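You operate a simulated robot arm through the tools that you are given. There is no shell and no other tool. Be economical: measure what you need, move in short steps, check, and stop when the job is done.

You are at the controls of a simulated robot arm. One attempt, no reset.

Task
Clamp the yellow block and pin it: silver pin in hole D, blue pin in hole R.
Fine: in the vise, clamped before pinning; leave the other blocks and pins.

It is judged by the outcome, as a careful person would: the job done as asked, and still so three seconds after it is handed in. It fails if anything else is knocked over, pushed out of place, dropped, spilled or broken.

Robot
A 6-joint arm with a two-finger parallel gripper, fixed in place. Base frame: the origin is at the foot of the arm, x ahead of it, y to its left, z up; the work surface is at about z = 0. Units: mm, degrees, N and s.
With the tool pointing down near the work surface it reaches from about 140 to 580 mm from the base axis. Its first joint turns from -66.0 to 66.0 degrees. Payload 2.1 kg.
The TCP is the grasp point between the finger pads, 30 mm short of the fingertips. In the tool frame z runs along the fingers and y along their closing line. The gripper opens to 94 mm. The fingers are 28 mm wide and 10 mm thick; the gripper's body (50 by 96 mm) begins 55 mm behind the TCP.
Orientation is that of the tool frame in the base frame, as a unit quaternion [x, y, z, w]. With the fingers straight down and closing along the base's y, the tool's x points along the base's -x, its y along +y and its z along -z.

Tools
- The arm moves only by the tool arm_command. Its argument "increments" is a list of rows, each a list of 7 numbers: the gripper command, from -1 (fully open) to 1 (shut), values between in proportion, then the shift along the tool's x, y, z in units of 200 mm (1.0 is 200 mm), then the turn, a rotation vector about the tool's x, y, z in units of 180 degrees (1.0 is 180 degrees). In form: [[claw, tx, ty, tz, wx, wy, wz], ...]. A call has 1 to 8 rows; each row is the pose to reach, as a shift and turn from the pose commanded when the call began, along the tool's axes at that moment. A call with a number of a shift or a turn outside -1 to 1 is refused whole. Rows are played at 5 a second. More than 50 mm and 8.6 degrees between two rows, or a gripper value outside its range, and nothing of the call is played. A pose out of reach is approached as far as the arm can. The call stops where the force on the tool passes 90 N (or 10 N more than at its start, if that is more) or the arm is blocked; 0.2 s more then pass. Each finger travels about 72 mm/s and halts on what it meets, pressing with about 20 N; the grip force reading is that of the motor and also rises with nothing between the fingers. The clock runs only during rows and for 0.2 s after the last one: add rows that repeat a pose to give the fingers time. It gives the time, the measured TCP pose, the force on the tool (base axes), the opening and the grip force at its end, in the units of the frame above (readings bear some noise).
- Cameras (640 x 400 px; columns grow to the right, rows downward): "scene" is fixed at [57.2, -372.5, 482.7]; the picture's right is [0.77, -0.64, 0.00], its down [-0.37, -0.44, -0.82] and it looks along [0.52, 0.62, -0.58] (base axes); focal length 282 px, centre (320, 200). "wrist" rides on the gripper at [-37, 0, -58] in the tool frame; the picture's right is [0.00, -1.00, 0.00], its down [0.97, 0.00, -0.24] and it looks along [0.24, 0.00, 0.97] (tool axes); focal length 218 px, centre (320, 200).
- camera(camera): a new picture of that camera. The clock stands still meanwhile.
- point_at(camera, pixels): there is no depth. For up to 12 entries [column, row, z] of the newest picture of that camera ("zoom" is the newest enlarged one), the place [x, y] in the base frame at which the ray of that pixel passes the height z, good to about 2 mm. The clock stands still meanwhile.
- zoom(camera, box): a new picture of the part [left, top, right, bottom] of that camera's present view, enlarged. The clock stands still meanwhile.
- close_job(): hands the job in; it is judged then, once.

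Go step by step. Measure first, check grasps and placings, and put right what went wrong. The budget is 80 turns and 54 pictures, counting those below and the enlarged ones. Unless the task says otherwise, let go and move clear before handing in, and close with one line.

The tools are called after "Request:" as a command line: name --pt "numbers of a row" for each row, then --argument value for the rest, lists and objects as JSON in quotes. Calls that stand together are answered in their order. arm_command: Moves the arm, as the interface text tells. Its arguments: {"type":"object","properties":{"increments":{"type":"array","items":{"type":"array","items":{"type":"number"}}}},"required":["increments"]} The other tools are called the same way: camera (camera) takes a picture; point_at (camera, pixels) gives the place at which the rays of pixels pass given heights; zoom (camera, box) takes an enlarged picture of a part of a camera's view; close_job () hands the job in.

At the start:

```text
clock: 0.0
ee_pos: [291.6, -82.2, 302.1]
tool_rot: [0.0, 1.0, 0.001, 0.0]
wrist_force: [-1.0, 0.2, -0.2]
finger_gap: 94.3
grip_force: 0.0
```

scene: 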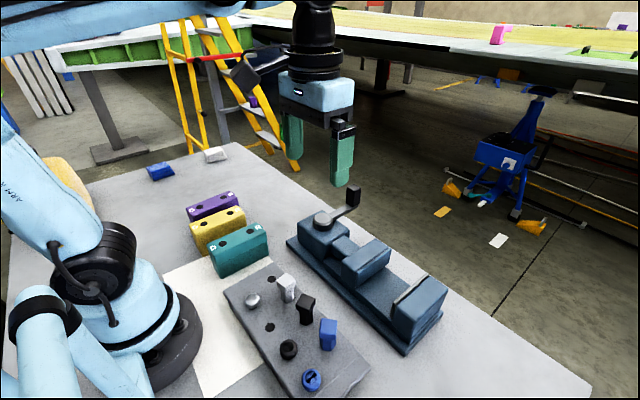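
wrist: 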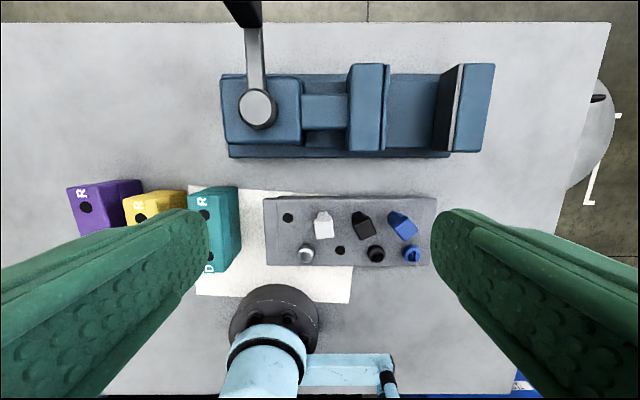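

The scene shows the yellow block at about (218,228) between the purple and teal ones, the pin tray at about (295,330), and the vise at about (365,275) with its handle at (345,200). I'll enlarge these for measuring.

Request:
zoom --camera "scene" --box '[170, 170, 290, 290]'

Request:
zoom --camera "scene" --box '[215, 255, 385, 400]'

Request:
zoom --camera "scene" --box '[270, 170, 460, 360]'

Request:
zoom --camera "wrist" --box '[200, 40, 520, 280]'

```text
3.33 times, centred on (230, 230) of scene
```

zoom: 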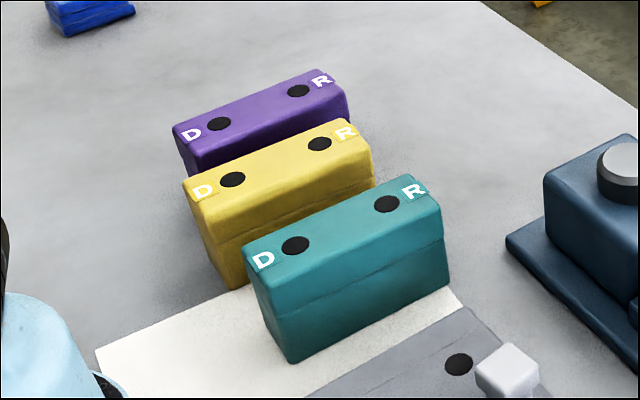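

```text
2.76 times, centred on (300, 328) of scene
```

zoom: 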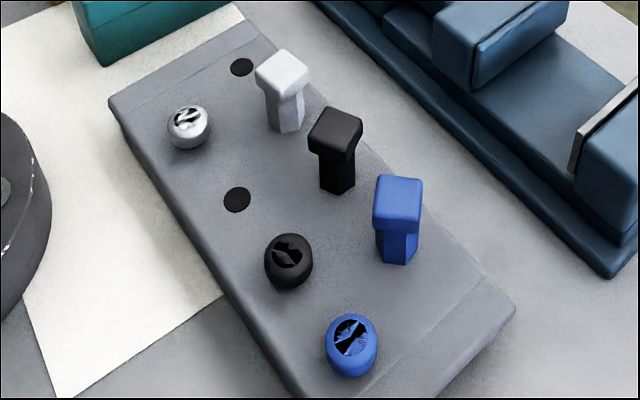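

```text
2.11 times, centred on (365, 265) of scene
```

zoom: 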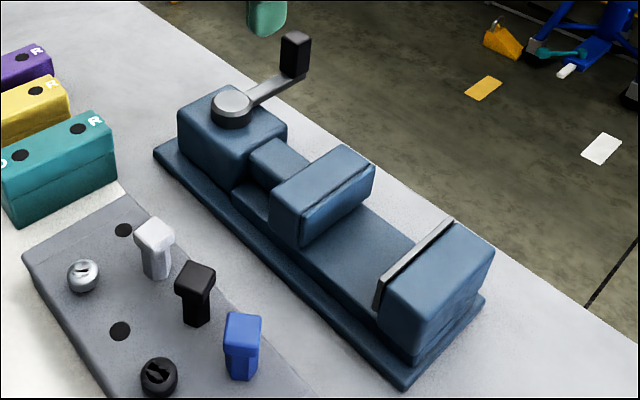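

```text
1.67 times, centred on (360, 160) of wrist
```

zoom: 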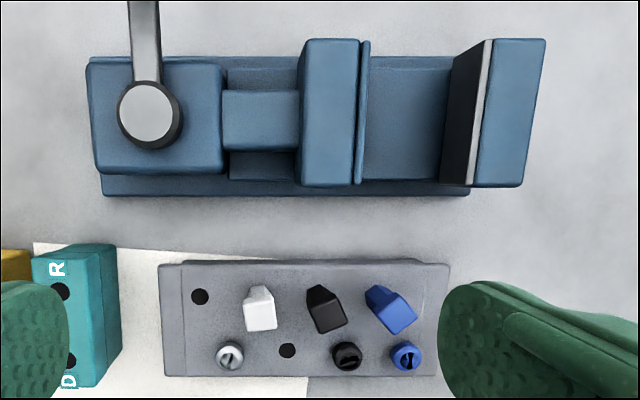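

The tray holds two families: low round slotted heads (silver, black, blue) and tall square heads (white, black, blue). I need positions and a closer look; first I'll measure the main points from the wrist view.

Request:
point_at --camera "wrist" --pixels '[[306, 253, 35], [323, 225, 50], [402, 225, 50], [412, 254, 35], [258, 108, 70], [352, 65, 60], [385, 150, 60], [435, 150, 20], [465, 65, 60], [494, 65, 60], [435, 200, 25], [265, 198, 25]]'

Request:
point_at --camera "scene" --pixels '[[213, 224, 50], [230, 213, 50], [252, 300, 35], [289, 280, 50], [312, 380, 35], [322, 218, 70], [353, 190, 90], [206, 229, 50], [237, 209, 50]]'

```text
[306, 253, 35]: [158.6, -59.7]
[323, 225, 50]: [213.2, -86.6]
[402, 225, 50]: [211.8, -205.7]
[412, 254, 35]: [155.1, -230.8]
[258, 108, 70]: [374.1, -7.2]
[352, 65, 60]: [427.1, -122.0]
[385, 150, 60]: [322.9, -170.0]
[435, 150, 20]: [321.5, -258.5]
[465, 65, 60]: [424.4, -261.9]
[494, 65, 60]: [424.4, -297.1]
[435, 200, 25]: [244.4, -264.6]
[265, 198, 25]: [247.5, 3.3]
```

```text
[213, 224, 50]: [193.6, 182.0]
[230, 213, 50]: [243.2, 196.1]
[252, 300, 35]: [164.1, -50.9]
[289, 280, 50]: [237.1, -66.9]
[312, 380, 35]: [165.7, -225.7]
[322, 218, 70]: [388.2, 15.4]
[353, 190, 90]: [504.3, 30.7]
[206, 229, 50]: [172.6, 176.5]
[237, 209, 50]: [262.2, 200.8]
```

I'll move above the tray for a close look at pin heads and shanks.

Request:
arm_command --pt "-1 0.1 -0.07 0.1 0 0 0" --pt "-1 0.2 -0.14 0.2 0 0 0" --pt "-1 0.3 -0.22 0.3 0 0 0" --pt "-1 0.35 -0.29 0.4 0 0 0" --pt "-1 0.35 -0.29 0.4 0 0 0"

Request:
camera --camera "wrist"

Request:
zoom --camera "scene" --box '[225, 265, 355, 400]'

```text
clock: 1.2
ee_pos: [220.6, -138.3, 221.0]
tool_rot: [0.0, 1.0, -0.001, -0.001]
wrist_force: [0.1, 0.5, 0.3]
finger_gap: 94.0
grip_force: 0.0
```

```text
47 pictures are left
```

wrist: 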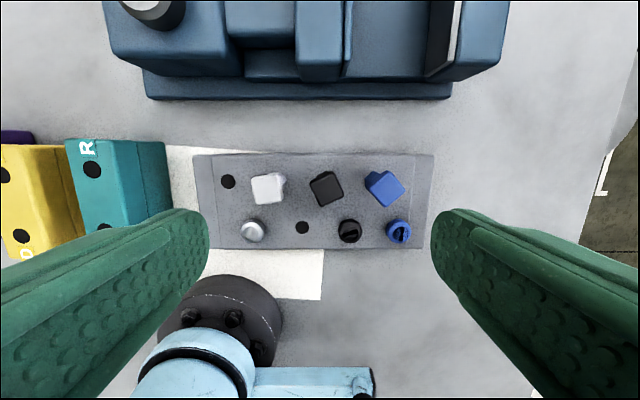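

```text
2.96 times, centred on (290, 332) of scene
```

zoom: 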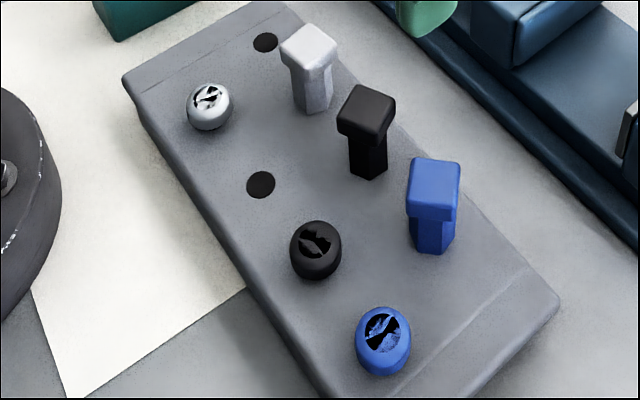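

Request:
zoom --camera "wrist" --box '[215, 160, 325, 250]'

Request:
zoom --camera "wrist" --box '[310, 160, 420, 250]'

Request:
zoom --camera "scene" --box '[240, 265, 310, 320]'

```text
4.44 times, centred on (270, 205) of wrist
```

zoom: 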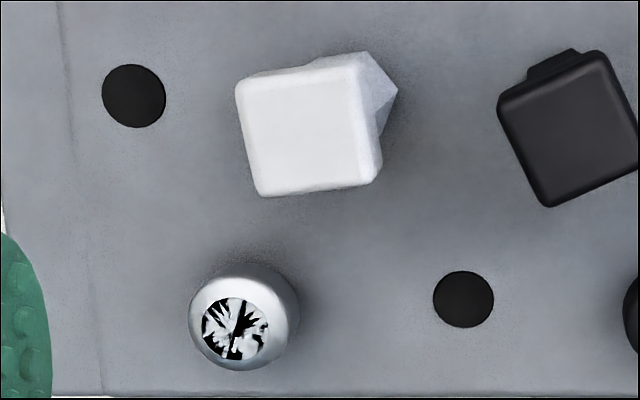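

```text
4.44 times, centred on (365, 205) of wrist
```

zoom: 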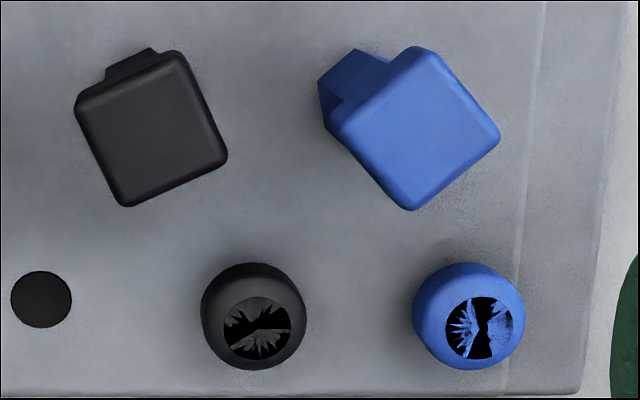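

```text
7.27 times, centred on (275, 292) of scene
```

zoom: 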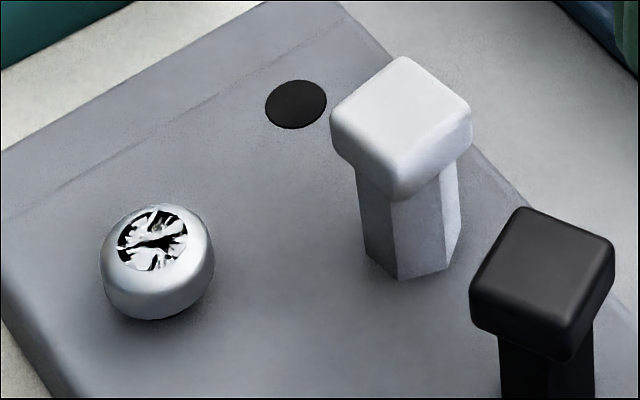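

The round heads have a recess like socket screws and sit flush, while the square T-heads stand tall; which of them are the pins I'll settle by looking at shanks later. Next I view the blocks from above.

Request:
arm_command --pt "-1 -0.03 0.24 0 0 0 0" --pt "-1 -0.06 0.48 0 0 0 0" --pt "-1 -0.1 0.72 0 0 0 0" --pt "-1 -0.15 0.96 0 0 0 0" --pt "-1 -0.2 1.0 0 0 0 0" --pt "-1 -0.25 1.0 0 0 0 0" --pt "-1 -0.25 1.0 0 0 0 0"

Request:
camera --camera "wrist"

```text
clock: 2.8
ee_pos: [271.6, 58.5, 220.5]
tool_rot: [0.001, 1.0, 0.0, -0.001]
wrist_force: [0.2, 0.4, -0.1]
finger_gap: 94.0
grip_force: 0.1
```

```text
42 pictures are left
```

wrist: 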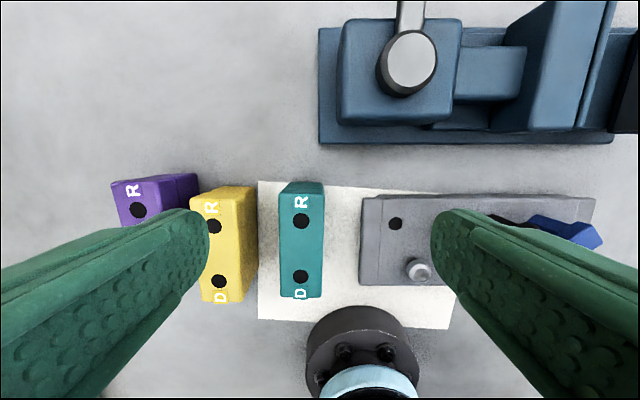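

Request:
point_at --camera "wrist" --pixels '[[220, 282, 50], [213, 227, 50], [220, 282, 70], [213, 227, 70], [203, 301, 60], [249, 187, 60], [281, 296, 60], [322, 184, 60], [192, 198, 60], [243, 300, 60], [396, 224, 25], [416, 268, 30]]'

Request:
point_at --camera "scene" --pixels '[[203.3, 224, 50], [229.7, 213.2, 50], [203.3, 224, 60], [229.7, 213.2, 60], [203.3, 224, 70], [229.7, 213.2, 70], [272, 277.5, 25], [272, 277.5, 35], [271.8, 328, 25]]'

```text
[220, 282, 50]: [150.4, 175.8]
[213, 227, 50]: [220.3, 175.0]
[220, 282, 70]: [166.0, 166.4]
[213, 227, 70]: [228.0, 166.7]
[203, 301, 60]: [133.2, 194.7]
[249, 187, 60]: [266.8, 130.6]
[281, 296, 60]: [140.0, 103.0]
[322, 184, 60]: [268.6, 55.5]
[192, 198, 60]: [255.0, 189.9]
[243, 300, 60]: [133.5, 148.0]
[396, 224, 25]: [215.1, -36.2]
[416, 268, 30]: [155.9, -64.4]
```

```text
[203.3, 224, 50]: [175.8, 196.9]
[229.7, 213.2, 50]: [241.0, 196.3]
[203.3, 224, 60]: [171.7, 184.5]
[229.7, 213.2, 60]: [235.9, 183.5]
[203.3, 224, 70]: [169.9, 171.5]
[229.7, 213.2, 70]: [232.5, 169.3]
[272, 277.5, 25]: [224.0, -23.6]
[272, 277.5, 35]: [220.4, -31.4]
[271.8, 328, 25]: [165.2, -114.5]
```

Block top is at about z=72 with holes near (168,167) and (231,167), tray top about 38. I'll go directly above the yellow block to measure the gaps to its neighbours.

Request:
arm_command --pt "-1 0.05 0.2 0 0 0 0" --pt "-1 0.1 0.4 0 0 0 0" --pt "-1 0.15 0.54 0 0 0 0" --pt "-1 0.15 0.54 0 0 0 0"

Request:
camera --camera "wrist"

```text
clock: 3.8
ee_pos: [240.3, 168.3, 221.1]
tool_rot: [0.002, 1.0, 0.0, 0.001]
wrist_force: [0.0, 0.6, -0.8]
finger_gap: 94.0
grip_force: 0.0
```

```text
41 pictures are left
```

wrist: 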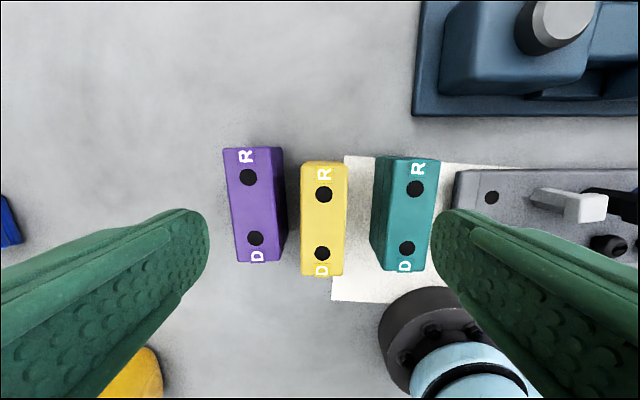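

Request:
zoom --camera "wrist" --box '[215, 135, 445, 285]'

Request:
point_at --camera "wrist" --pixels '[[322, 253, 72], [323, 195, 72], [301, 273, 72], [343, 276, 72], [302, 164, 72], [348, 165, 72], [281, 262, 5], [286, 160, 5], [372, 265, 5], [380, 158, 5], [224, 148, 72], [236, 263, 72]]'

```text
2.67 times, centred on (330, 210) of wrist
```

zoom: 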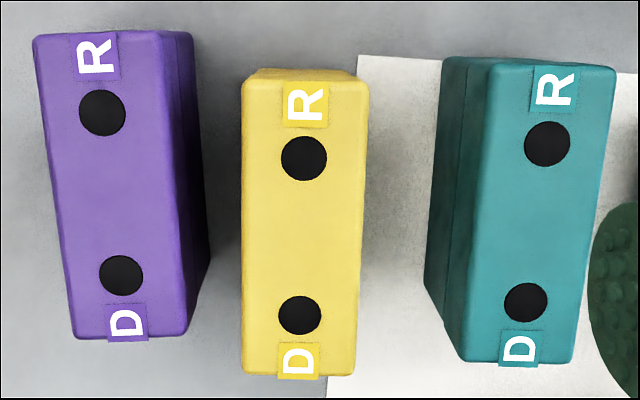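

```text
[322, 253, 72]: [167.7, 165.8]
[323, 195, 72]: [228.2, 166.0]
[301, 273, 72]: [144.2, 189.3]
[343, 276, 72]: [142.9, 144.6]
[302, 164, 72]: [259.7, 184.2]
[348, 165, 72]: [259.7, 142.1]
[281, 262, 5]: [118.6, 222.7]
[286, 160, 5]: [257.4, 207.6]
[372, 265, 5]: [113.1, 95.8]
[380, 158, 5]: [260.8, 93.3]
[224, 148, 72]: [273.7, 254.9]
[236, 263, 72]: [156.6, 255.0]
```

Yellow block is about 43 x 118, centred (199,166), nearly square to the base, with ~26 mm free to purple. Now the vise: I move above it to measure the jaws, bed and crank.

Request:
arm_command --pt "-1 -0.1 -0.24 -0.1 0 0 0" --pt "-1 -0.2 -0.48 -0.2 0 0 0" --pt "-1 -0.3 -0.72 -0.25 0 0 0" --pt "-1 -0.4 -0.96 -0.25 0 0 0" --pt "-1 -0.6 -1.0 -0.25 0 0 0" --pt "-1 -0.7 -1.0 -0.25 0 0 0" --pt "-1 -0.7 -1.0 -0.25 0 0 0"

Request:
arm_command --pt "-1 0 -0.24 0 0 0 0" --pt "-1 0 -0.48 0 0 0 0" --pt "-1 0 -0.72 0 0 0 0" --pt "-1 0 -0.84 0 0 0 0" --pt "-1 0 -0.84 0 0 0 0"

Request:
camera --camera "wrist"

Request:
camera --camera "scene"

```text
refused: row 1 steps farther than a row can; nothing moved
```

```text
clock: 5.0
ee_pos: [241.4, -1.0, 217.5]
tool_rot: [0.0, 1.0, 0.0, -0.001]
wrist_force: [0.4, -1.2, -0.7]
finger_gap: 93.7
grip_force: 0.0
```

```text
39 pictures are left
```

wrist: 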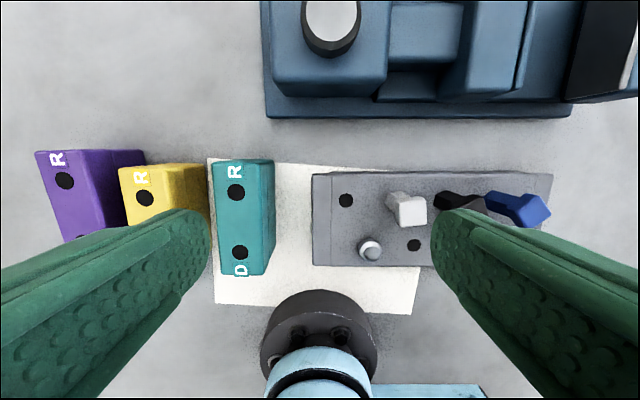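

```text
38 pictures are left
```

scene: 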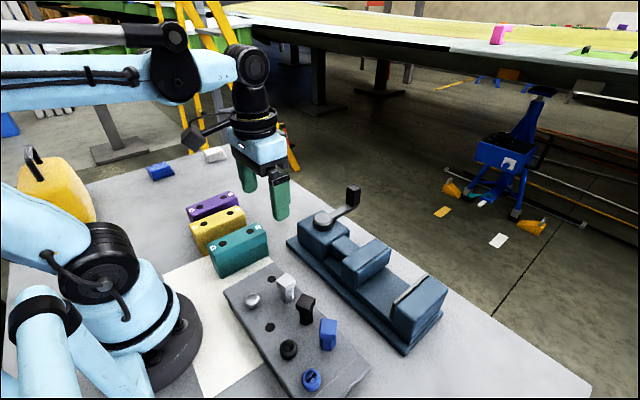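

Request:
arm_command --pt "-1 -0.15 -0.13 -0.05 0 0 0" --pt "-1 -0.3 -0.26 -0.1 0 0 0" --pt "-1 -0.45 -0.39 -0.15 0 0 0" --pt "-1 -0.6 -0.52 -0.2 0 0 0" --pt "-1 -0.75 -0.67 -0.25 0 0 0" --pt "-1 -0.8 -0.75 -0.25 0 0 0" --pt "-1 -0.8 -0.75 -0.25 0 0 0"

Request:
camera --camera "wrist"

```text
clock: 6.6
ee_pos: [399.7, -147.8, 270.9]
tool_rot: [0.0, 1.0, 0.0, 0.0]
wrist_force: [-0.2, 0.7, 0.4]
finger_gap: 93.6
grip_force: 0.1
```

```text
37 pictures are left
```

wrist: 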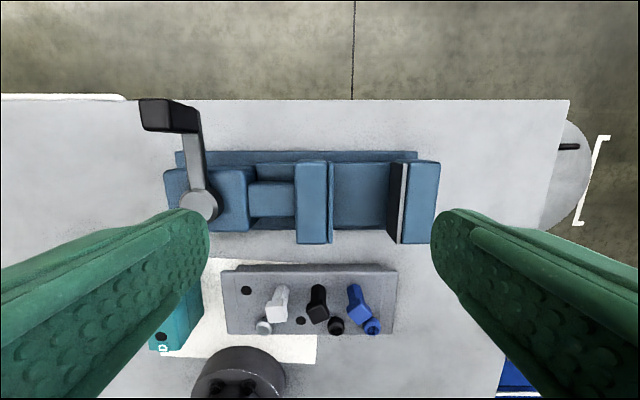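

Request:
zoom --camera "wrist" --box '[280, 140, 450, 250]'

Request:
zoom --camera "scene" --box '[280, 180, 450, 360]'

Request:
zoom --camera "wrist" --box '[130, 90, 270, 240]'

```text
3.64 times, centred on (365, 195) of wrist
```

zoom: 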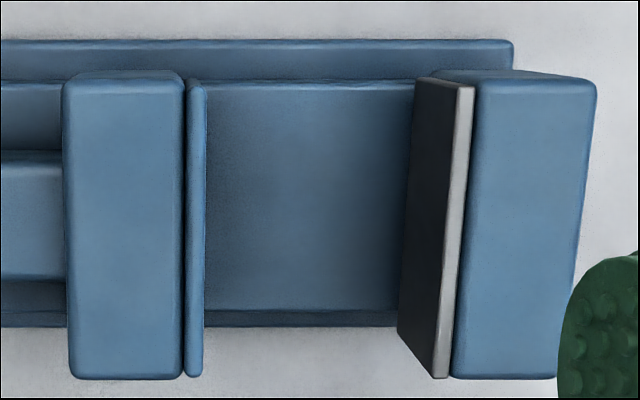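

```text
2.22 times, centred on (365, 270) of scene
```

zoom: 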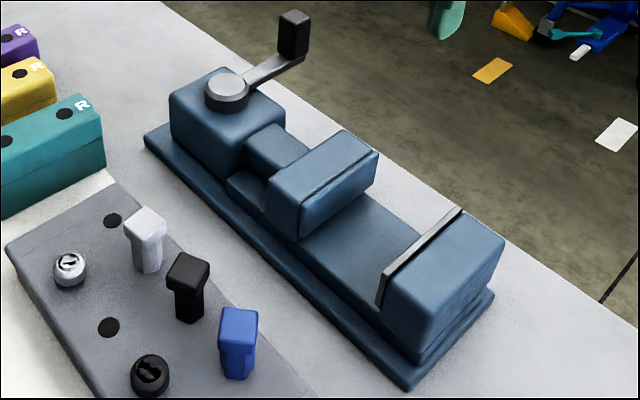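

```text
2.67 times, centred on (200, 165) of wrist
```

zoom: 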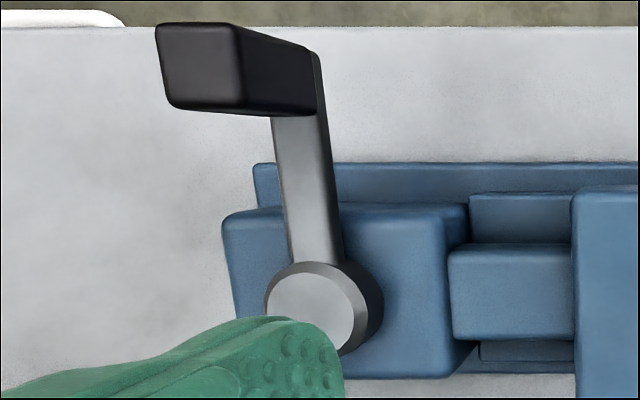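

Request:
point_at --camera "wrist" --pixels '[[196.3, 203.2, 80], [196.3, 203.2, 110], [154.3, 115.2, 110], [154.3, 115.2, 150], [332.9, 243.4, 70], [333.4, 162.9, 70], [332.9, 243.4, 90], [333.4, 162.9, 90], [396.3, 243.4, 80], [402.6, 163.1, 80], [386.4, 231.3, 35], [391.4, 161.5, 35]]'

Request:
point_at --camera "scene" --pixels '[[323.1, 219.1, 80], [323.1, 219.1, 110], [353.3, 186.7, 110], [353.3, 186.7, 150], [356.9, 273.6, 70], [391.1, 248.4, 70], [356.9, 273.6, 90], [391.1, 248.4, 90], [394.3, 302.4, 80], [427.2, 273.6, 80], [394.3, 302.4, 100], [427.2, 273.6, 100]]'

```text
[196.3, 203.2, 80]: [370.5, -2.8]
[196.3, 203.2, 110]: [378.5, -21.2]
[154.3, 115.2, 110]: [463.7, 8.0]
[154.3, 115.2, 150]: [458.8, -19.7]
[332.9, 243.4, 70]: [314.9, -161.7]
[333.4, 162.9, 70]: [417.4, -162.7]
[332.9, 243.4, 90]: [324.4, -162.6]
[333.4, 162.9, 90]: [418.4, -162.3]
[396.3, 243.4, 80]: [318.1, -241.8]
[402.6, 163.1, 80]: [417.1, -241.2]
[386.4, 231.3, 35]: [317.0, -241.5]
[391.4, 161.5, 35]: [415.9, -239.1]
```

```text
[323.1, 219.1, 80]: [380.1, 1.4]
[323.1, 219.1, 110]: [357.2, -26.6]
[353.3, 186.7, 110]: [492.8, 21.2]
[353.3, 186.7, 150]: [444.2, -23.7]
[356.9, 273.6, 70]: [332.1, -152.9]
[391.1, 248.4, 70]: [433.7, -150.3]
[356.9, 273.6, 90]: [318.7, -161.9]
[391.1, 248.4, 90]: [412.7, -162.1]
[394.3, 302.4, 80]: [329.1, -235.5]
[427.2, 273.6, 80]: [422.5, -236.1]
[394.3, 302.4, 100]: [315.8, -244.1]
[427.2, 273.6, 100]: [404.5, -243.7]
```

Jaw tops sit at z≈88 spanning x 322–417, faces at y≈-162 and -241 (79 mm gap); the crank axis is at (373,-8) with its knob at (460,-13), top z≈140. Next I return above the yellow block.

Request:
arm_command --pt "-1 0.15 0.2 0.04 0 0 0" --pt "-1 0.3 0.4 0.08 0 0 0" --pt "-1 0.45 0.6 0.12 0 0 0" --pt "-1 0.6 0.8 0.16 0 0 0" --pt "-0.28 0.75 1.0 0.2 0 0 0" --pt "-0.28 0.9 1.0 0.25 0 0 0" --pt "-0.28 1.0 1.0 0.25 0 0 0"

Request:
arm_command --pt "-0.28 0 0.2 0.1 0 0 0" --pt "-0.28 0 0.4 0.2 0 0 0" --pt "-0.28 0 0.56 0.3 0 0 0" --pt "-0.28 0 0.56 0.4 0 0 0" --pt "-0.28 0 0.56 0.4 0 0 0"

Request:
camera --camera "wrist"

```text
refused: row 1 steps farther than a row can; nothing moved
```

```text
clock: 7.8
ee_pos: [400.6, -38.7, 192.9]
tool_rot: [0.0, 1.0, 0.0, -0.001]
wrist_force: [0.0, 0.5, -0.3]
finger_gap: 60.2
grip_force: 0.0
```

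```text
33 pictures are left
```

wrist: 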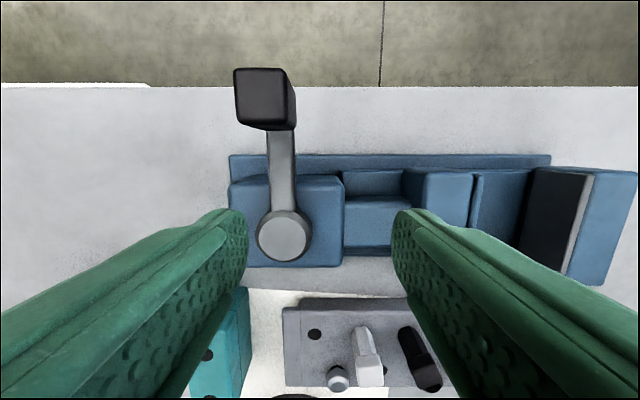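

The oversized step was refused and only the second half played; fingertips are at z≈163, clear of the 140 knob. Now to (199,165,150) with smaller steps.

Request:
arm_command --pt "-0.28 0.16 0.16 0 0 0 0" --pt "-0.28 0.32 0.32 0 0 0 0" --pt "-0.28 0.48 0.48 0 0 0 0" --pt "-0.28 0.64 0.64 0 0 0 0" --pt "-0.28 0.8 0.8 0 0 0 0" --pt "-0.28 0.95 0.95 0 0 0 0" --pt "-0.28 1.0 1.0 0.1 0 0 0" --pt "-0.28 1.0 1.0 0.2 0 0 0"

Request:
camera --camera "wrist"

```text
clock: 9.6
ee_pos: [203.8, 165.3, 153.2]
tool_rot: [0.001, 1.0, 0.0, 0.0]
wrist_force: [0.3, 0.6, -0.2]
finger_gap: 60.2
grip_force: 0.1
```

```text
32 pictures are left
```

wrist: 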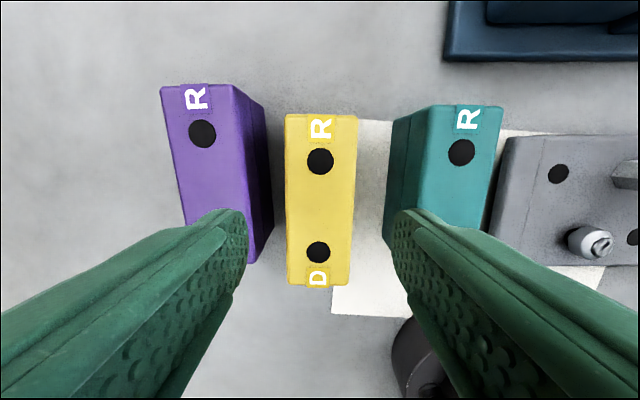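

Yellow is centred between the fingers (columns 286–357 around 320) with purple's side clear. Descend to TCP z≈75.

Request:
arm_command --pt "-0.28 0.02 0 0.15 0 0 0" --pt "-0.28 0.02 0 0.3 0 0 0" --pt "-0.28 0.02 0 0.39 0 0 0" --pt "-0.28 0.02 0 0.39 0 0 0"

```text
clock: 10.6
ee_pos: [198.8, 162.5, 74.4]
tool_rot: [0.001, 1.0, 0.0, 0.0]
wrist_force: [-0.4, 0.2, 0.2]
finger_gap: 60.2
grip_force: 0.1
```

No contact on the way down. Close on the block.

Request:
arm_command --pt "0.3 0 0 0 0 0 0" --pt "0.3 0 0 0 0 0 0" --pt "0.3 0 0 0 0 0 0" --pt "0.3 0 0 0 0 0 0"

Request:
arm_command --pt "0.3 0 0 -0.1 0 0 0" --pt "0.3 0 0 -0.2 0 0 0" --pt "0.3 0 0 -0.4 0 0 0" --pt "0.3 0 0 -0.5 0 0 0" --pt "0.3 0 0 -0.5 0 0 0"

Request:
camera --camera "wrist"

Request:
camera --camera "scene"

```text
clock: 11.6
ee_pos: [198.8, 160.4, 73.4]
tool_rot: [0.001, 1.0, 0.0, 0.0]
wrist_force: [0.4, 0.2, -0.2]
finger_gap: 50.6
grip_force: 19.5
```

```text
clock: 12.8
ee_pos: [198.8, 161.4, 174.2]
tool_rot: [0.001, 1.0, 0.0, -0.001]
wrist_force: [-0.3, -1.1, -4.6]
finger_gap: 50.6
grip_force: 19.8
```

```text
31 pictures are left
```

wrist: 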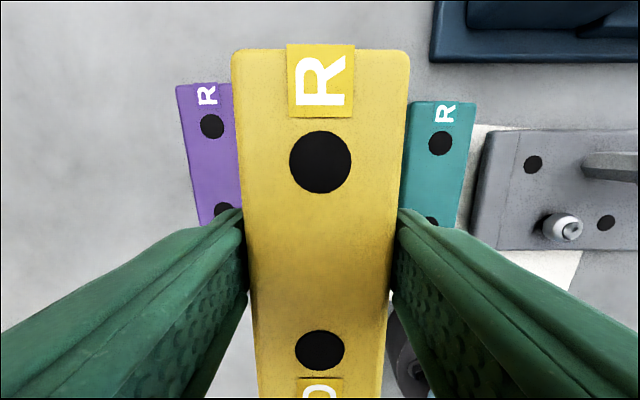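

```text
30 pictures are left
```

scene: 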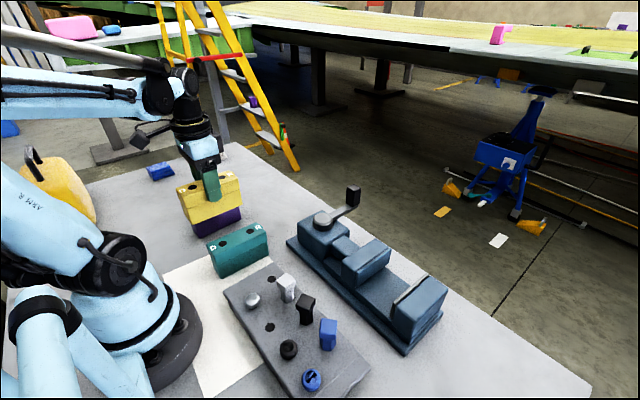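

Grip is firm at 50.6 mm, wider than I estimated, which leaves only ~4 mm per side for fingers inside the 79 mm jaw gap. I'll set it back down on its spot and regrip higher so the fingertips stay above the jaws.

Request:
arm_command --pt "0.3 0 0 0.2 0 0 0" --pt "0.3 0 0 0.4 0 0 0" --pt "0.3 0 0 0.48 0 0 0" --pt "0.3 0 0 0.5 0 0 0" --pt "0.3 0 0 0.502 0 0 0"

Request:
arm_command --pt "-0.24 0 0 0 0 0 0" --pt "-0.24 0 0 0 0 0 0" --pt "-0.24 0 0 -0.065 0 0 0" --pt "-0.24 0 0 -0.065 0 0 0" --pt "0.3 0 0 -0.065 0 0 0" --pt "0.3 0 0 -0.065 0 0 0" --pt "0.3 0 0 -0.065 0 0 0" --pt "0.3 0 0 -0.065 0 0 0"

Request:
zoom --camera "scene" --box '[140, 140, 280, 280]'

```text
clock: 14.0
ee_pos: [196.7, 159.9, 72.5]
tool_rot: [0.001, 1.0, -0.001, 0.0]
wrist_force: [-1.2, -6.5, 15.1]
finger_gap: 50.4
grip_force: 19.8
```

```text
clock: 15.8
ee_pos: [198.1, 160.8, 86.1]
tool_rot: [0.001, 1.0, -0.001, 0.0]
wrist_force: [-1.0, -3.0, 11.7]
finger_gap: 45.8
grip_force: 20.3
```

```text
2.86 times, centred on (210, 210) of scene
```

zoom: 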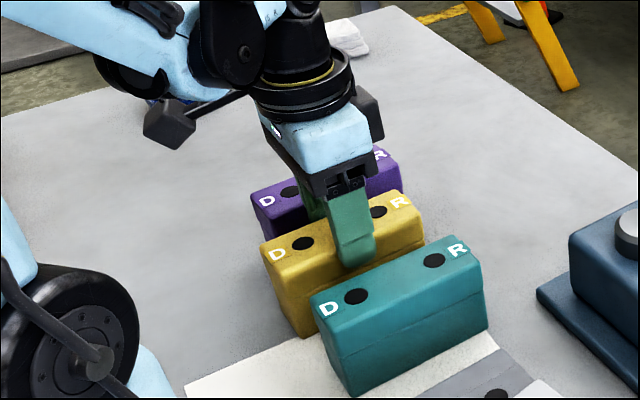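

The gap reads 45.8 here: the block has a step (the seam visible on the sides), with its upper ~17 mm narrower, and the tips seem to rest on the ledge. That's a good high grip; lift and check.

Request:
arm_command --pt "0.3 0 0 -0.05 0 0 0" --pt "0.3 0 0 -0.15 0 0 0" --pt "0.3 0 0 -0.3 0 0 0" --pt "0.3 0 0 -0.45 0 0 0" --pt "0.3 0 0 -0.6 0 0 0" --pt "0.3 0 0 -0.6 0 0 0"

Request:
camera --camera "scene"

Request:
camera --camera "wrist"

```text
clock: 17.2
ee_pos: [197.3, 162.7, 206.8]
tool_rot: [0.0, 1.0, -0.001, 0.0]
wrist_force: [-0.5, 0.3, -3.9]
finger_gap: 46.0
grip_force: 20.0
```

```text
28 pictures are left
```

scene: 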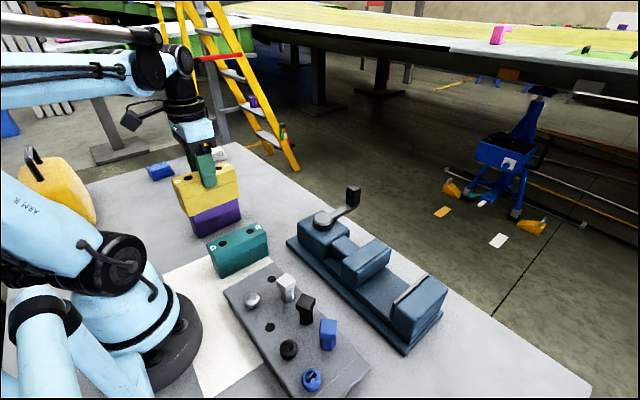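

```text
27 pictures are left
```

wrist: 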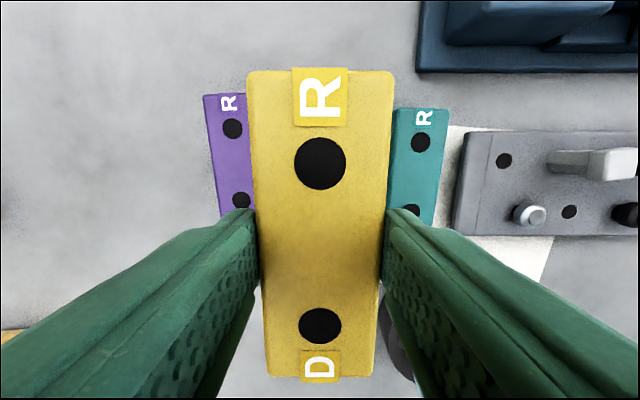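

Block is held level and square. I'll carry it over the tray side (bottom ≈ z120+) to above the jaws at (369,-201).

Request:
arm_command --pt "0.3 0 -0.1 -0.1 0 0 0" --pt "0.3 0 -0.3 -0.1 0 0 0" --pt "0.3 0 -0.5 -0.1 0 0 0" --pt "0.3 0 -0.7 -0.1 0 0 0" --pt "0.3 0 -0.9 -0.1 0 0 0" --pt "0.3 0 -1.0 -0.1 0 0 0"

Request:
arm_command --pt "0.3 -0.12 -0.12 0 0 0 0" --pt "0.3 -0.26 -0.26 0 0 0 0" --pt "0.3 -0.4 -0.4 0 0 0 0" --pt "0.3 -0.54 -0.54 0 0 0 0" --pt "0.3 -0.68 -0.68 0 0 0 0" --pt "0.3 -0.82 -0.79 0 0 0 0" --pt "0.3 -0.86 -0.82 0 0 0 0" --pt "0.3 -0.86 -0.82 0 0 0 0"

Request:
camera --camera "wrist"

Request:
camera --camera "scene"

```text
clock: 18.6
ee_pos: [195.1, -39.5, 227.6]
tool_rot: [0.0, 1.0, 0.0, 0.0]
wrist_force: [0.1, -0.1, -4.0]
finger_gap: 45.6
grip_force: 20.1
```

```text
clock: 20.4
ee_pos: [369.5, -202.7, 228.3]
tool_rot: [0.001, 1.0, 0.0, -0.001]
wrist_force: [-0.5, -0.3, -3.9]
finger_gap: 46.1
grip_force: 20.3
```

```text
26 pictures are left
```

wrist: 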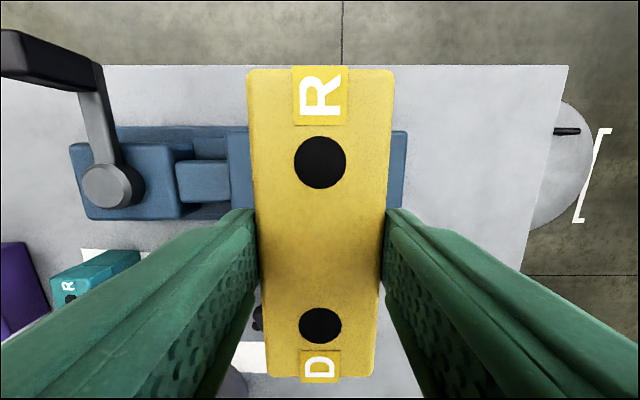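

```text
25 pictures are left
```

scene: 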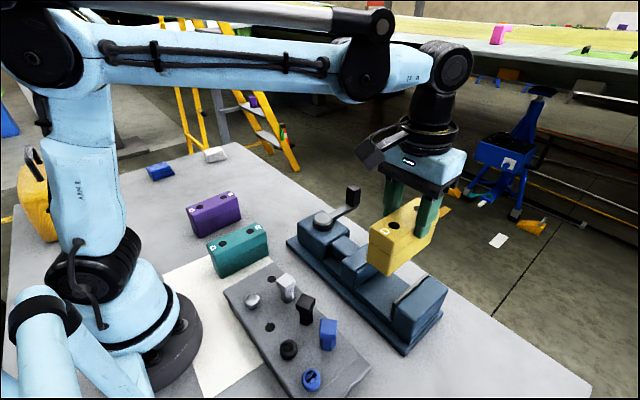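

Block hangs centred over the jaw gap. Descend, fast at first, then check.

Request:
arm_command --pt "0.3 0 0 0.15 0 0 0" --pt "0.3 0 0 0.3 0 0 0" --pt "0.3 0 0 0.4 0 0 0" --pt "0.3 0 0 0.4 0 0 0"

Request:
zoom --camera "scene" --box '[300, 180, 460, 360]'

```text
clock: 21.4
ee_pos: [368.7, -203.3, 145.7]
tool_rot: [0.001, 1.0, 0.0, 0.0]
wrist_force: [-0.5, 0.6, -4.2]
finger_gap: 45.8
grip_force: 20.3
```

```text
2.22 times, centred on (380, 270) of scene
```

zoom: 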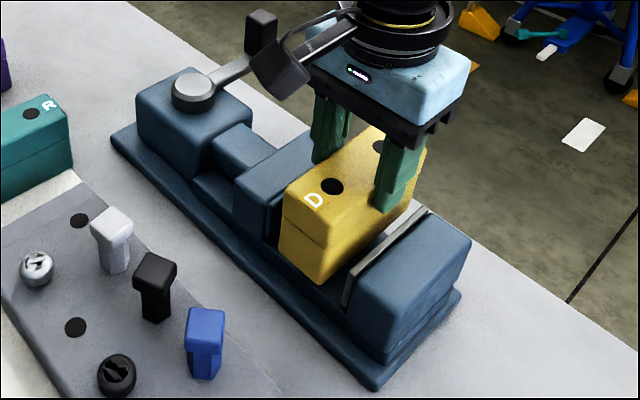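

It's entering between the jaws without touching. Lower slowly until it seats.

Request:
arm_command --pt "0.3 0 0 0.04 0 0 0" --pt "0.3 0 0 0.08 0 0 0" --pt "0.3 0 0 0.1 0 0 0" --pt "0.3 0 0 0.12 0 0 0" --pt "0.3 0 0 0.14 0 0 0" --pt "0.3 0 0 0.16 0 0 0" --pt "0.3 0 0 0.18 0 0 0" --pt "0.3 0 0 0.2 0 0 0"

```text
clock: 23.1
ee_pos: [368.6, -203.9, 114.2]
tool_rot: [0.001, 1.0, 0.0, -0.001]
wrist_force: [-1.0, 1.3, 19.2]
finger_gap: 45.8
grip_force: 19.9
stopped in row 8: the force on the tool passed its limit (the readings are from after the stop); the commanded pose is now the measured one
```

The block is seated on the bed (force rise at TCP z≈114, bed ≈ z28). Open slightly, lift clear, then look.

Request:
arm_command --pt "-0.08 0 0 -0.005 0 0 0" --pt "-0.08 0 0 -0.005 0 0 0" --pt "-0.08 0 0 -0.05 0 0 0" --pt "-0.2 0 0 -0.15 0 0 0" --pt "-0.3 0 0 -0.3 0 0 0" --pt "-0.3 0 0 -0.5 0 0 0" --pt "-0.3 0 0 -0.5 0 0 0"

Request:
camera --camera "wrist"

Request:
zoom --camera "scene" --box '[300, 180, 460, 360]'

```text
clock: 24.6
ee_pos: [371.3, -204.2, 214.7]
tool_rot: [0.001, 1.0, 0.0, -0.001]
wrist_force: [-0.2, -0.4, -0.1]
finger_gap: 61.0
grip_force: 0.0
```

```text
23 pictures are left
```

wrist: 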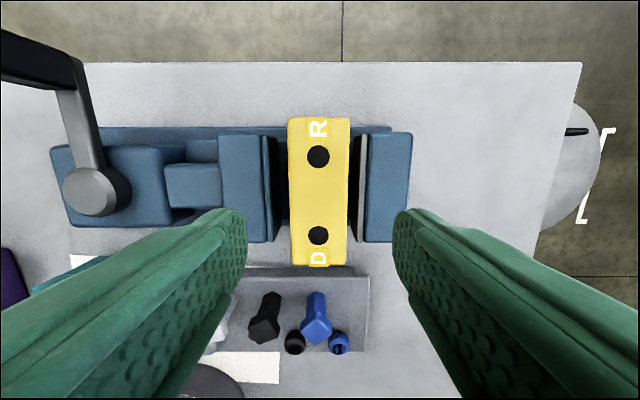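

```text
2.22 times, centred on (380, 270) of scene
```

zoom: 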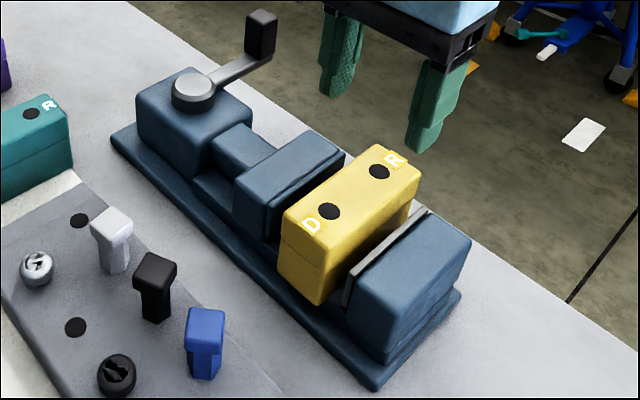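

Block sits squarely between the jaws, not yet clamped. Now I go above the crank knob to measure it and grasp it.

Request:
arm_command --pt "-0.3 -0.1 0.2 0 0 0 0" --pt "-0.3 -0.2 0.4 0 0 0 0" --pt "-0.3 -0.3 0.6 0 0 0 0" --pt "-0.3 -0.38 0.8 0 0 0 0" --pt "-0.3 -0.4 0.95 0 0 0 0" --pt "-0.3 -0.4 0.95 0 0 0 0"

Request:
camera --camera "wrist"

```text
clock: 26.1
ee_pos: [452.2, -13.5, 211.5]
tool_rot: [0.001, 1.0, 0.0, -0.001]
wrist_force: [-0.4, 0.2, -0.7]
finger_gap: 60.9
grip_force: 0.1
```

```text
21 pictures are left
```

wrist: 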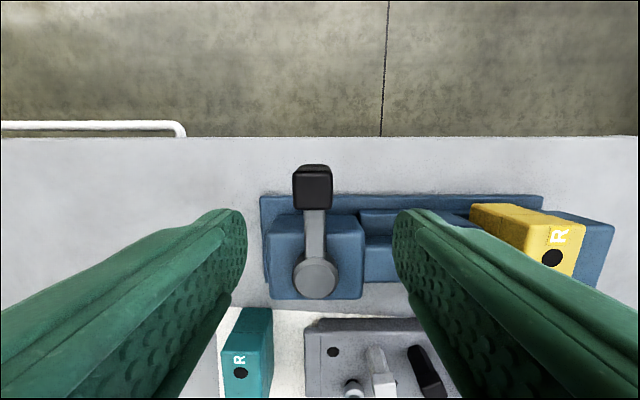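

Request:
point_at --camera "wrist" --pixels '[[312, 191, 140], [296, 173, 140], [332, 209, 140], [316, 280, 89], [316, 280, 95], [296, 209, 140]]'

```text
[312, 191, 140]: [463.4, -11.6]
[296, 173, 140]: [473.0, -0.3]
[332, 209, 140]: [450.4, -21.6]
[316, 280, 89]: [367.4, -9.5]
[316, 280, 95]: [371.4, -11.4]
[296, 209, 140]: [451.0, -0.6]
```

Knob is ~22 mm square at (462,-11), axis about (370,-10), radius ~91. Lower around the knob and close to a light cage.

Request:
arm_command --pt "-0.3 -0.05 0.01 0.1 0 0 0" --pt "-0.3 -0.05 0.01 0.25 0 0 0" --pt "-0.3 -0.05 0.01 0.34 0 0 0" --pt "0.45 -0.05 0.01 0.34 0 0 0" --pt "0.45 -0.05 0.01 0.34 0 0 0" --pt "0.45 -0.05 0.01 0.34 0 0 0" --pt "0.45 -0.05 0.01 0.34 0 0 0"

Request:
zoom --camera "scene" --box '[280, 110, 460, 340]'

```text
clock: 27.6
ee_pos: [461.6, -13.8, 144.6]
tool_rot: [0.0, 1.0, 0.0, -0.002]
wrist_force: [1.6, 11.7, -4.3]
finger_gap: 32.3
grip_force: 5.6
```

```text
1.74 times, centred on (370, 225) of scene
```

zoom: 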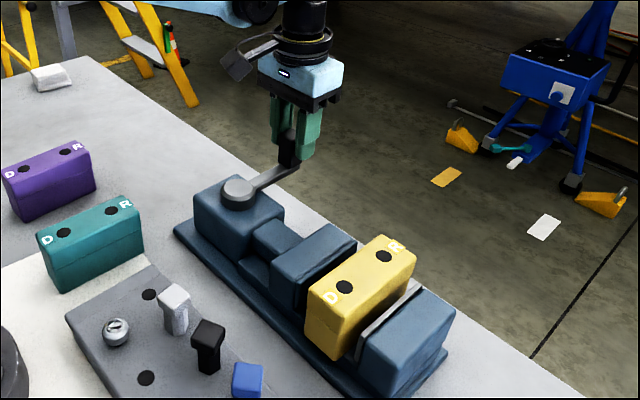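

The left finger touched the knob first (force +y 11.7, gap 32), so the knob is ~4 mm further to +y. Shift and close.

Request:
arm_command --pt "0.3 0 0.02 0 0 0 0" --pt "0.45 0 0.02 0 0 0 0" --pt "0.45 0 0.02 0 0 0 0" --pt "0.45 0 0.02 0 0 0 0"

```text
clock: 28.6
ee_pos: [460.5, -9.6, 143.4]
tool_rot: [0.001, 1.0, -0.001, -0.001]
wrist_force: [-0.2, 0.4, 1.0]
finger_gap: 26.4
grip_force: 0.1
```

Knob is caged (gap 26.4, no force). Test-turn the crank clockwise 24° and read the jaw.

Request:
arm_command --pt "0.45 0.0044 -0.0633 0 0 0 0.0444" --pt "0.45 0.0176 -0.1254 0 0 0 0.0889" --pt "0.45 0.0393 -0.1851 0 0 0 0.1333" --pt "0.45 0.0393 -0.1851 0 0 0 0.1333"

Request:
zoom --camera "scene" --box '[280, 110, 460, 340]'

```text
clock: 29.6
ee_pos: [454.7, -37.8, 142.6]
tool_rot: [0.205, 0.979, 0.007, -0.001]
wrist_force: [3.3, 42.5, 0.1]
finger_gap: 90.3
grip_force: 20.5
```

```text
1.74 times, centred on (370, 225) of scene
```

zoom: 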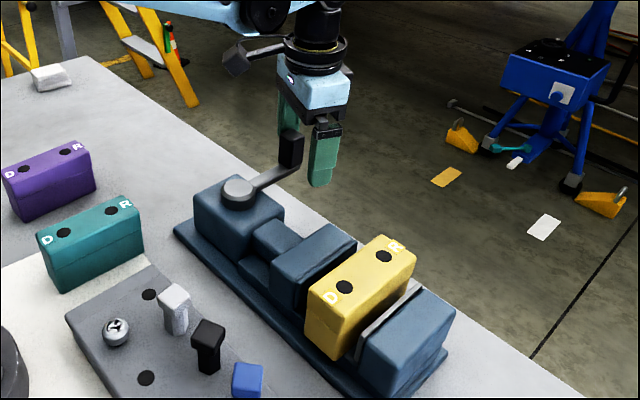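

Clockwise the crank did not move: the fingers were forced open (gap 90, 42 N). Go back to the start and try counter-clockwise gently.

Request:
arm_command --pt "0.45 -0.0217 0.0597 0 0 0 -0.0444" --pt "0.45 -0.0349 0.1218 0 0 0 -0.0889" --pt "0.45 -0.0393 0.1851 0 0 0 -0.1333" --pt "0.45 -0.0393 0.1851 0 0 0 -0.1333" --pt "0.45 -0.0393 0.1851 0 0 0 -0.1333"

```text
clock: 30.9
ee_pos: [472.7, -12.5, 145.1]
tool_rot: [0.001, 1.0, 0.0, -0.001]
wrist_force: [-2.8, 11.4, 1.2]
finger_gap: 32.2
grip_force: 6.0
```

I shifted along rotated tool axes, ending 12 mm off in x; correct that.

Request:
arm_command --pt "0.2 0.0 0.015 0 0 0 0" --pt "0.45 0.06 0.015 0 0 0 0" --pt "0.45 0.06 0.015 0 0 0 0" --pt "0.45 0.06 0.015 0 0 0 0"

Request:
arm_command --pt "0.45 0.0044 0.0633 0 0 0 -0.0444" --pt "0.45 0.0176 0.1254 0 0 0 -0.0889" --pt "0.45 0.0176 0.1254 0 0 0 -0.0889"

Request:
zoom --camera "scene" --box '[280, 110, 460, 340]'

```text
clock: 31.9
ee_pos: [463.2, -11.5, 144.7]
tool_rot: [0.0, 1.0, 0.0, -0.001]
wrist_force: [2.1, 5.5, -1.5]
finger_gap: 28.9
grip_force: 3.2
```

```text
clock: 32.6
ee_pos: [459.4, 14.9, 145.8]
tool_rot: [-0.14, 0.99, 0.0, -0.001]
wrist_force: [-0.4, -1.4, -0.3]
finger_gap: 26.3
grip_force: 0.7
```

```text
1.74 times, centred on (370, 225) of scene
```

zoom: 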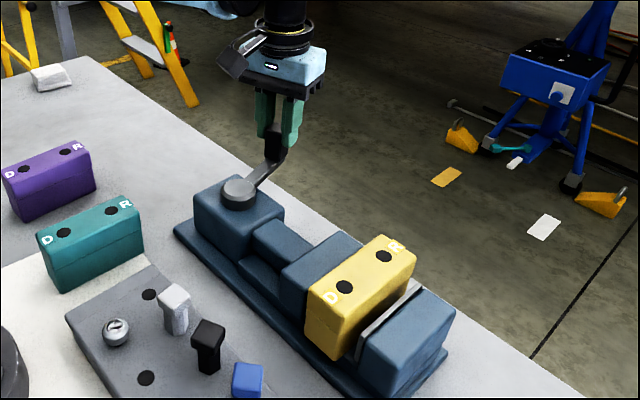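

Counter-clockwise works: the crank turned and the moving jaw advanced towards the block. Continue 32° more.

Request:
arm_command --pt "0.45 0.0044 0.0633 0 0 0 -0.0444" --pt "0.45 0.0176 0.1254 0 0 0 -0.0889" --pt "0.45 0.0393 0.1851 0 0 0 -0.1333" --pt "0.45 0.0691 0.2411 0 0 0 -0.1778" --pt "0.45 0.0691 0.2411 0 0 0 -0.1778"

Request:
zoom --camera "scene" --box '[280, 110, 460, 340]'

```text
clock: 33.9
ee_pos: [431.1, 57.9, 144.2]
tool_rot: [-0.408, 0.913, -0.001, -0.001]
wrist_force: [0.3, -0.8, -0.8]
finger_gap: 26.4
grip_force: 0.6
```

```text
1.74 times, centred on (370, 225) of scene
```

zoom: 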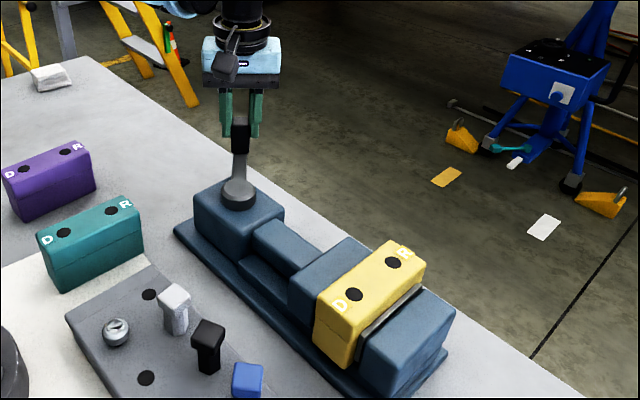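

The jaw is pushing the block up to the fixed jaw. Continue in the same sense until resistance builds.

Request:
arm_command --pt "0.45 0.0044 0.0633 0 0 0 -0.0444" --pt "0.45 0.0176 0.1254 0 0 0 -0.0889" --pt "0.45 0.0393 0.1851 0 0 0 -0.1333" --pt "0.45 0.0393 0.1851 0 0 0 -0.1333"

Request:
zoom --camera "scene" --box '[280, 110, 460, 340]'

```text
clock: 34.9
ee_pos: [399.0, 75.3, 144.9]
tool_rot: [-0.588, 0.809, 0.0, -0.001]
wrist_force: [-1.4, -0.9, 0.1]
finger_gap: 26.1
grip_force: 0.9
```

```text
1.74 times, centred on (370, 225) of scene
```

zoom: 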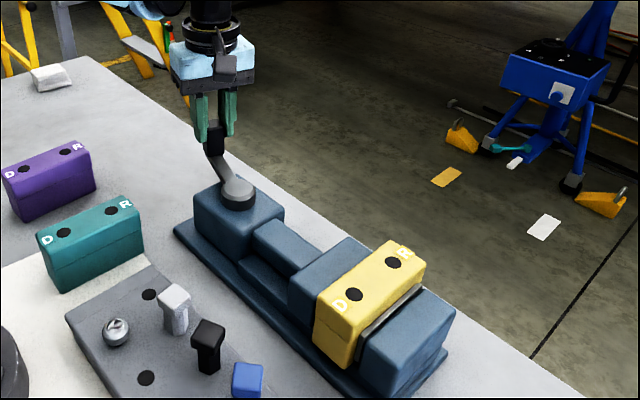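

Jaw contact was reached and the crank still turns freely (72° now). Continue towards its end stop.

Request:
arm_command --pt "0.45 0.0044 0.0633 0 0 0 -0.0444" --pt "0.45 0.0176 0.1254 0 0 0 -0.0889" --pt "0.45 0.0393 0.1851 0 0 0 -0.1333" --pt "0.45 0.0393 0.1851 0 0 0 -0.1333"

```text
clock: 35.9
ee_pos: [364.3, 79.9, 147.2]
tool_rot: [0.743, -0.669, 0.005, -0.005]
wrist_force: [41.5, -9.0, 3.6]
finger_gap: 71.9
grip_force: 19.8
```

Resistance: 41 N against the push and the fingers forced open to 72. Check where the crank stopped.

Request:
zoom --camera "scene" --box '[270, 110, 460, 340]'

```text
1.74 times, centred on (365, 225) of scene
```

zoom: 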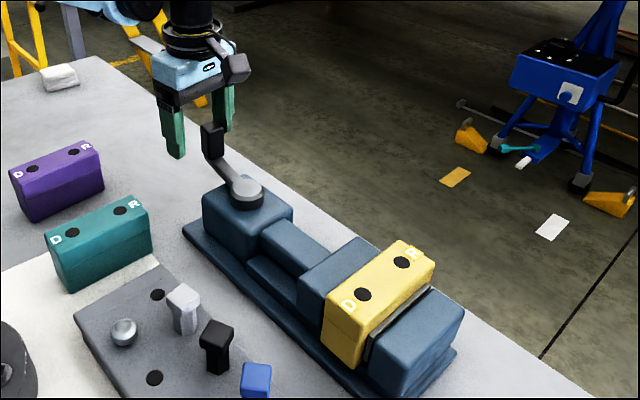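

The crank stands at about 75° against its stop with the block squeezed between the jaws. Release and lift straight up, clear of the knob.

Request:
arm_command --pt "-1 0 0 0 0 0 0" --pt "-1 0 -0.02 0 0 0 0" --pt "-1 0 -0.05 -0.1 0 0 0" --pt "-1 0 -0.05 -0.3 0 0 0" --pt "-1 0 -0.05 -0.45 0 0 0" --pt "-1 0 -0.05 -0.45 0 0 0"

```text
clock: 37.2
ee_pos: [372.0, 80.2, 236.8]
tool_rot: [0.743, -0.669, -0.001, 0.002]
wrist_force: [0.4, -0.5, -0.3]
finger_gap: 93.9
grip_force: 0.0
```

Clear of the knob. Rotate the tool back to yaw zero while moving over the vise.

Request:
arm_command --pt "-1 0.11 0.04 0 0 0 0.047" --pt "-1 0.22 0.08 0 0 0 0.094" --pt "-1 0.33 0.12 0 0 0 0.141" --pt "-1 0.44 0.16 0 0 0 0.188" --pt "-1 0.55 0.2 0 0 0 0.235" --pt "-1 0.66 0.24 0 0 0 0.282" --pt "-1 0.77 0.27 0 0 0 0.329" --pt "-1 0.87 0.3 0 0 0 0.376"

Request:
arm_command --pt "-1 0 0 0 0 0 0.047" --pt "-1 0 0 0 0 0 0.094" --pt "-1 0 0 0 0 0 0.141" --pt "-1 0 0 0 0 0 0.157" --pt "-1 0 0 0 0 0 0.157"

```text
clock: 39.0
ee_pos: [328.9, -99.0, 234.8]
tool_rot: [-0.242, 0.97, 0.0, 0.0]
wrist_force: [0.5, 0.2, 0.0]
finger_gap: 94.3
grip_force: 0.1
```

```text
clock: 40.2
ee_pos: [329.4, -98.1, 235.1]
tool_rot: [0.001, 1.0, 0.0, -0.001]
wrist_force: [-0.6, 0.1, -0.2]
finger_gap: 94.0
grip_force: 0.0
```

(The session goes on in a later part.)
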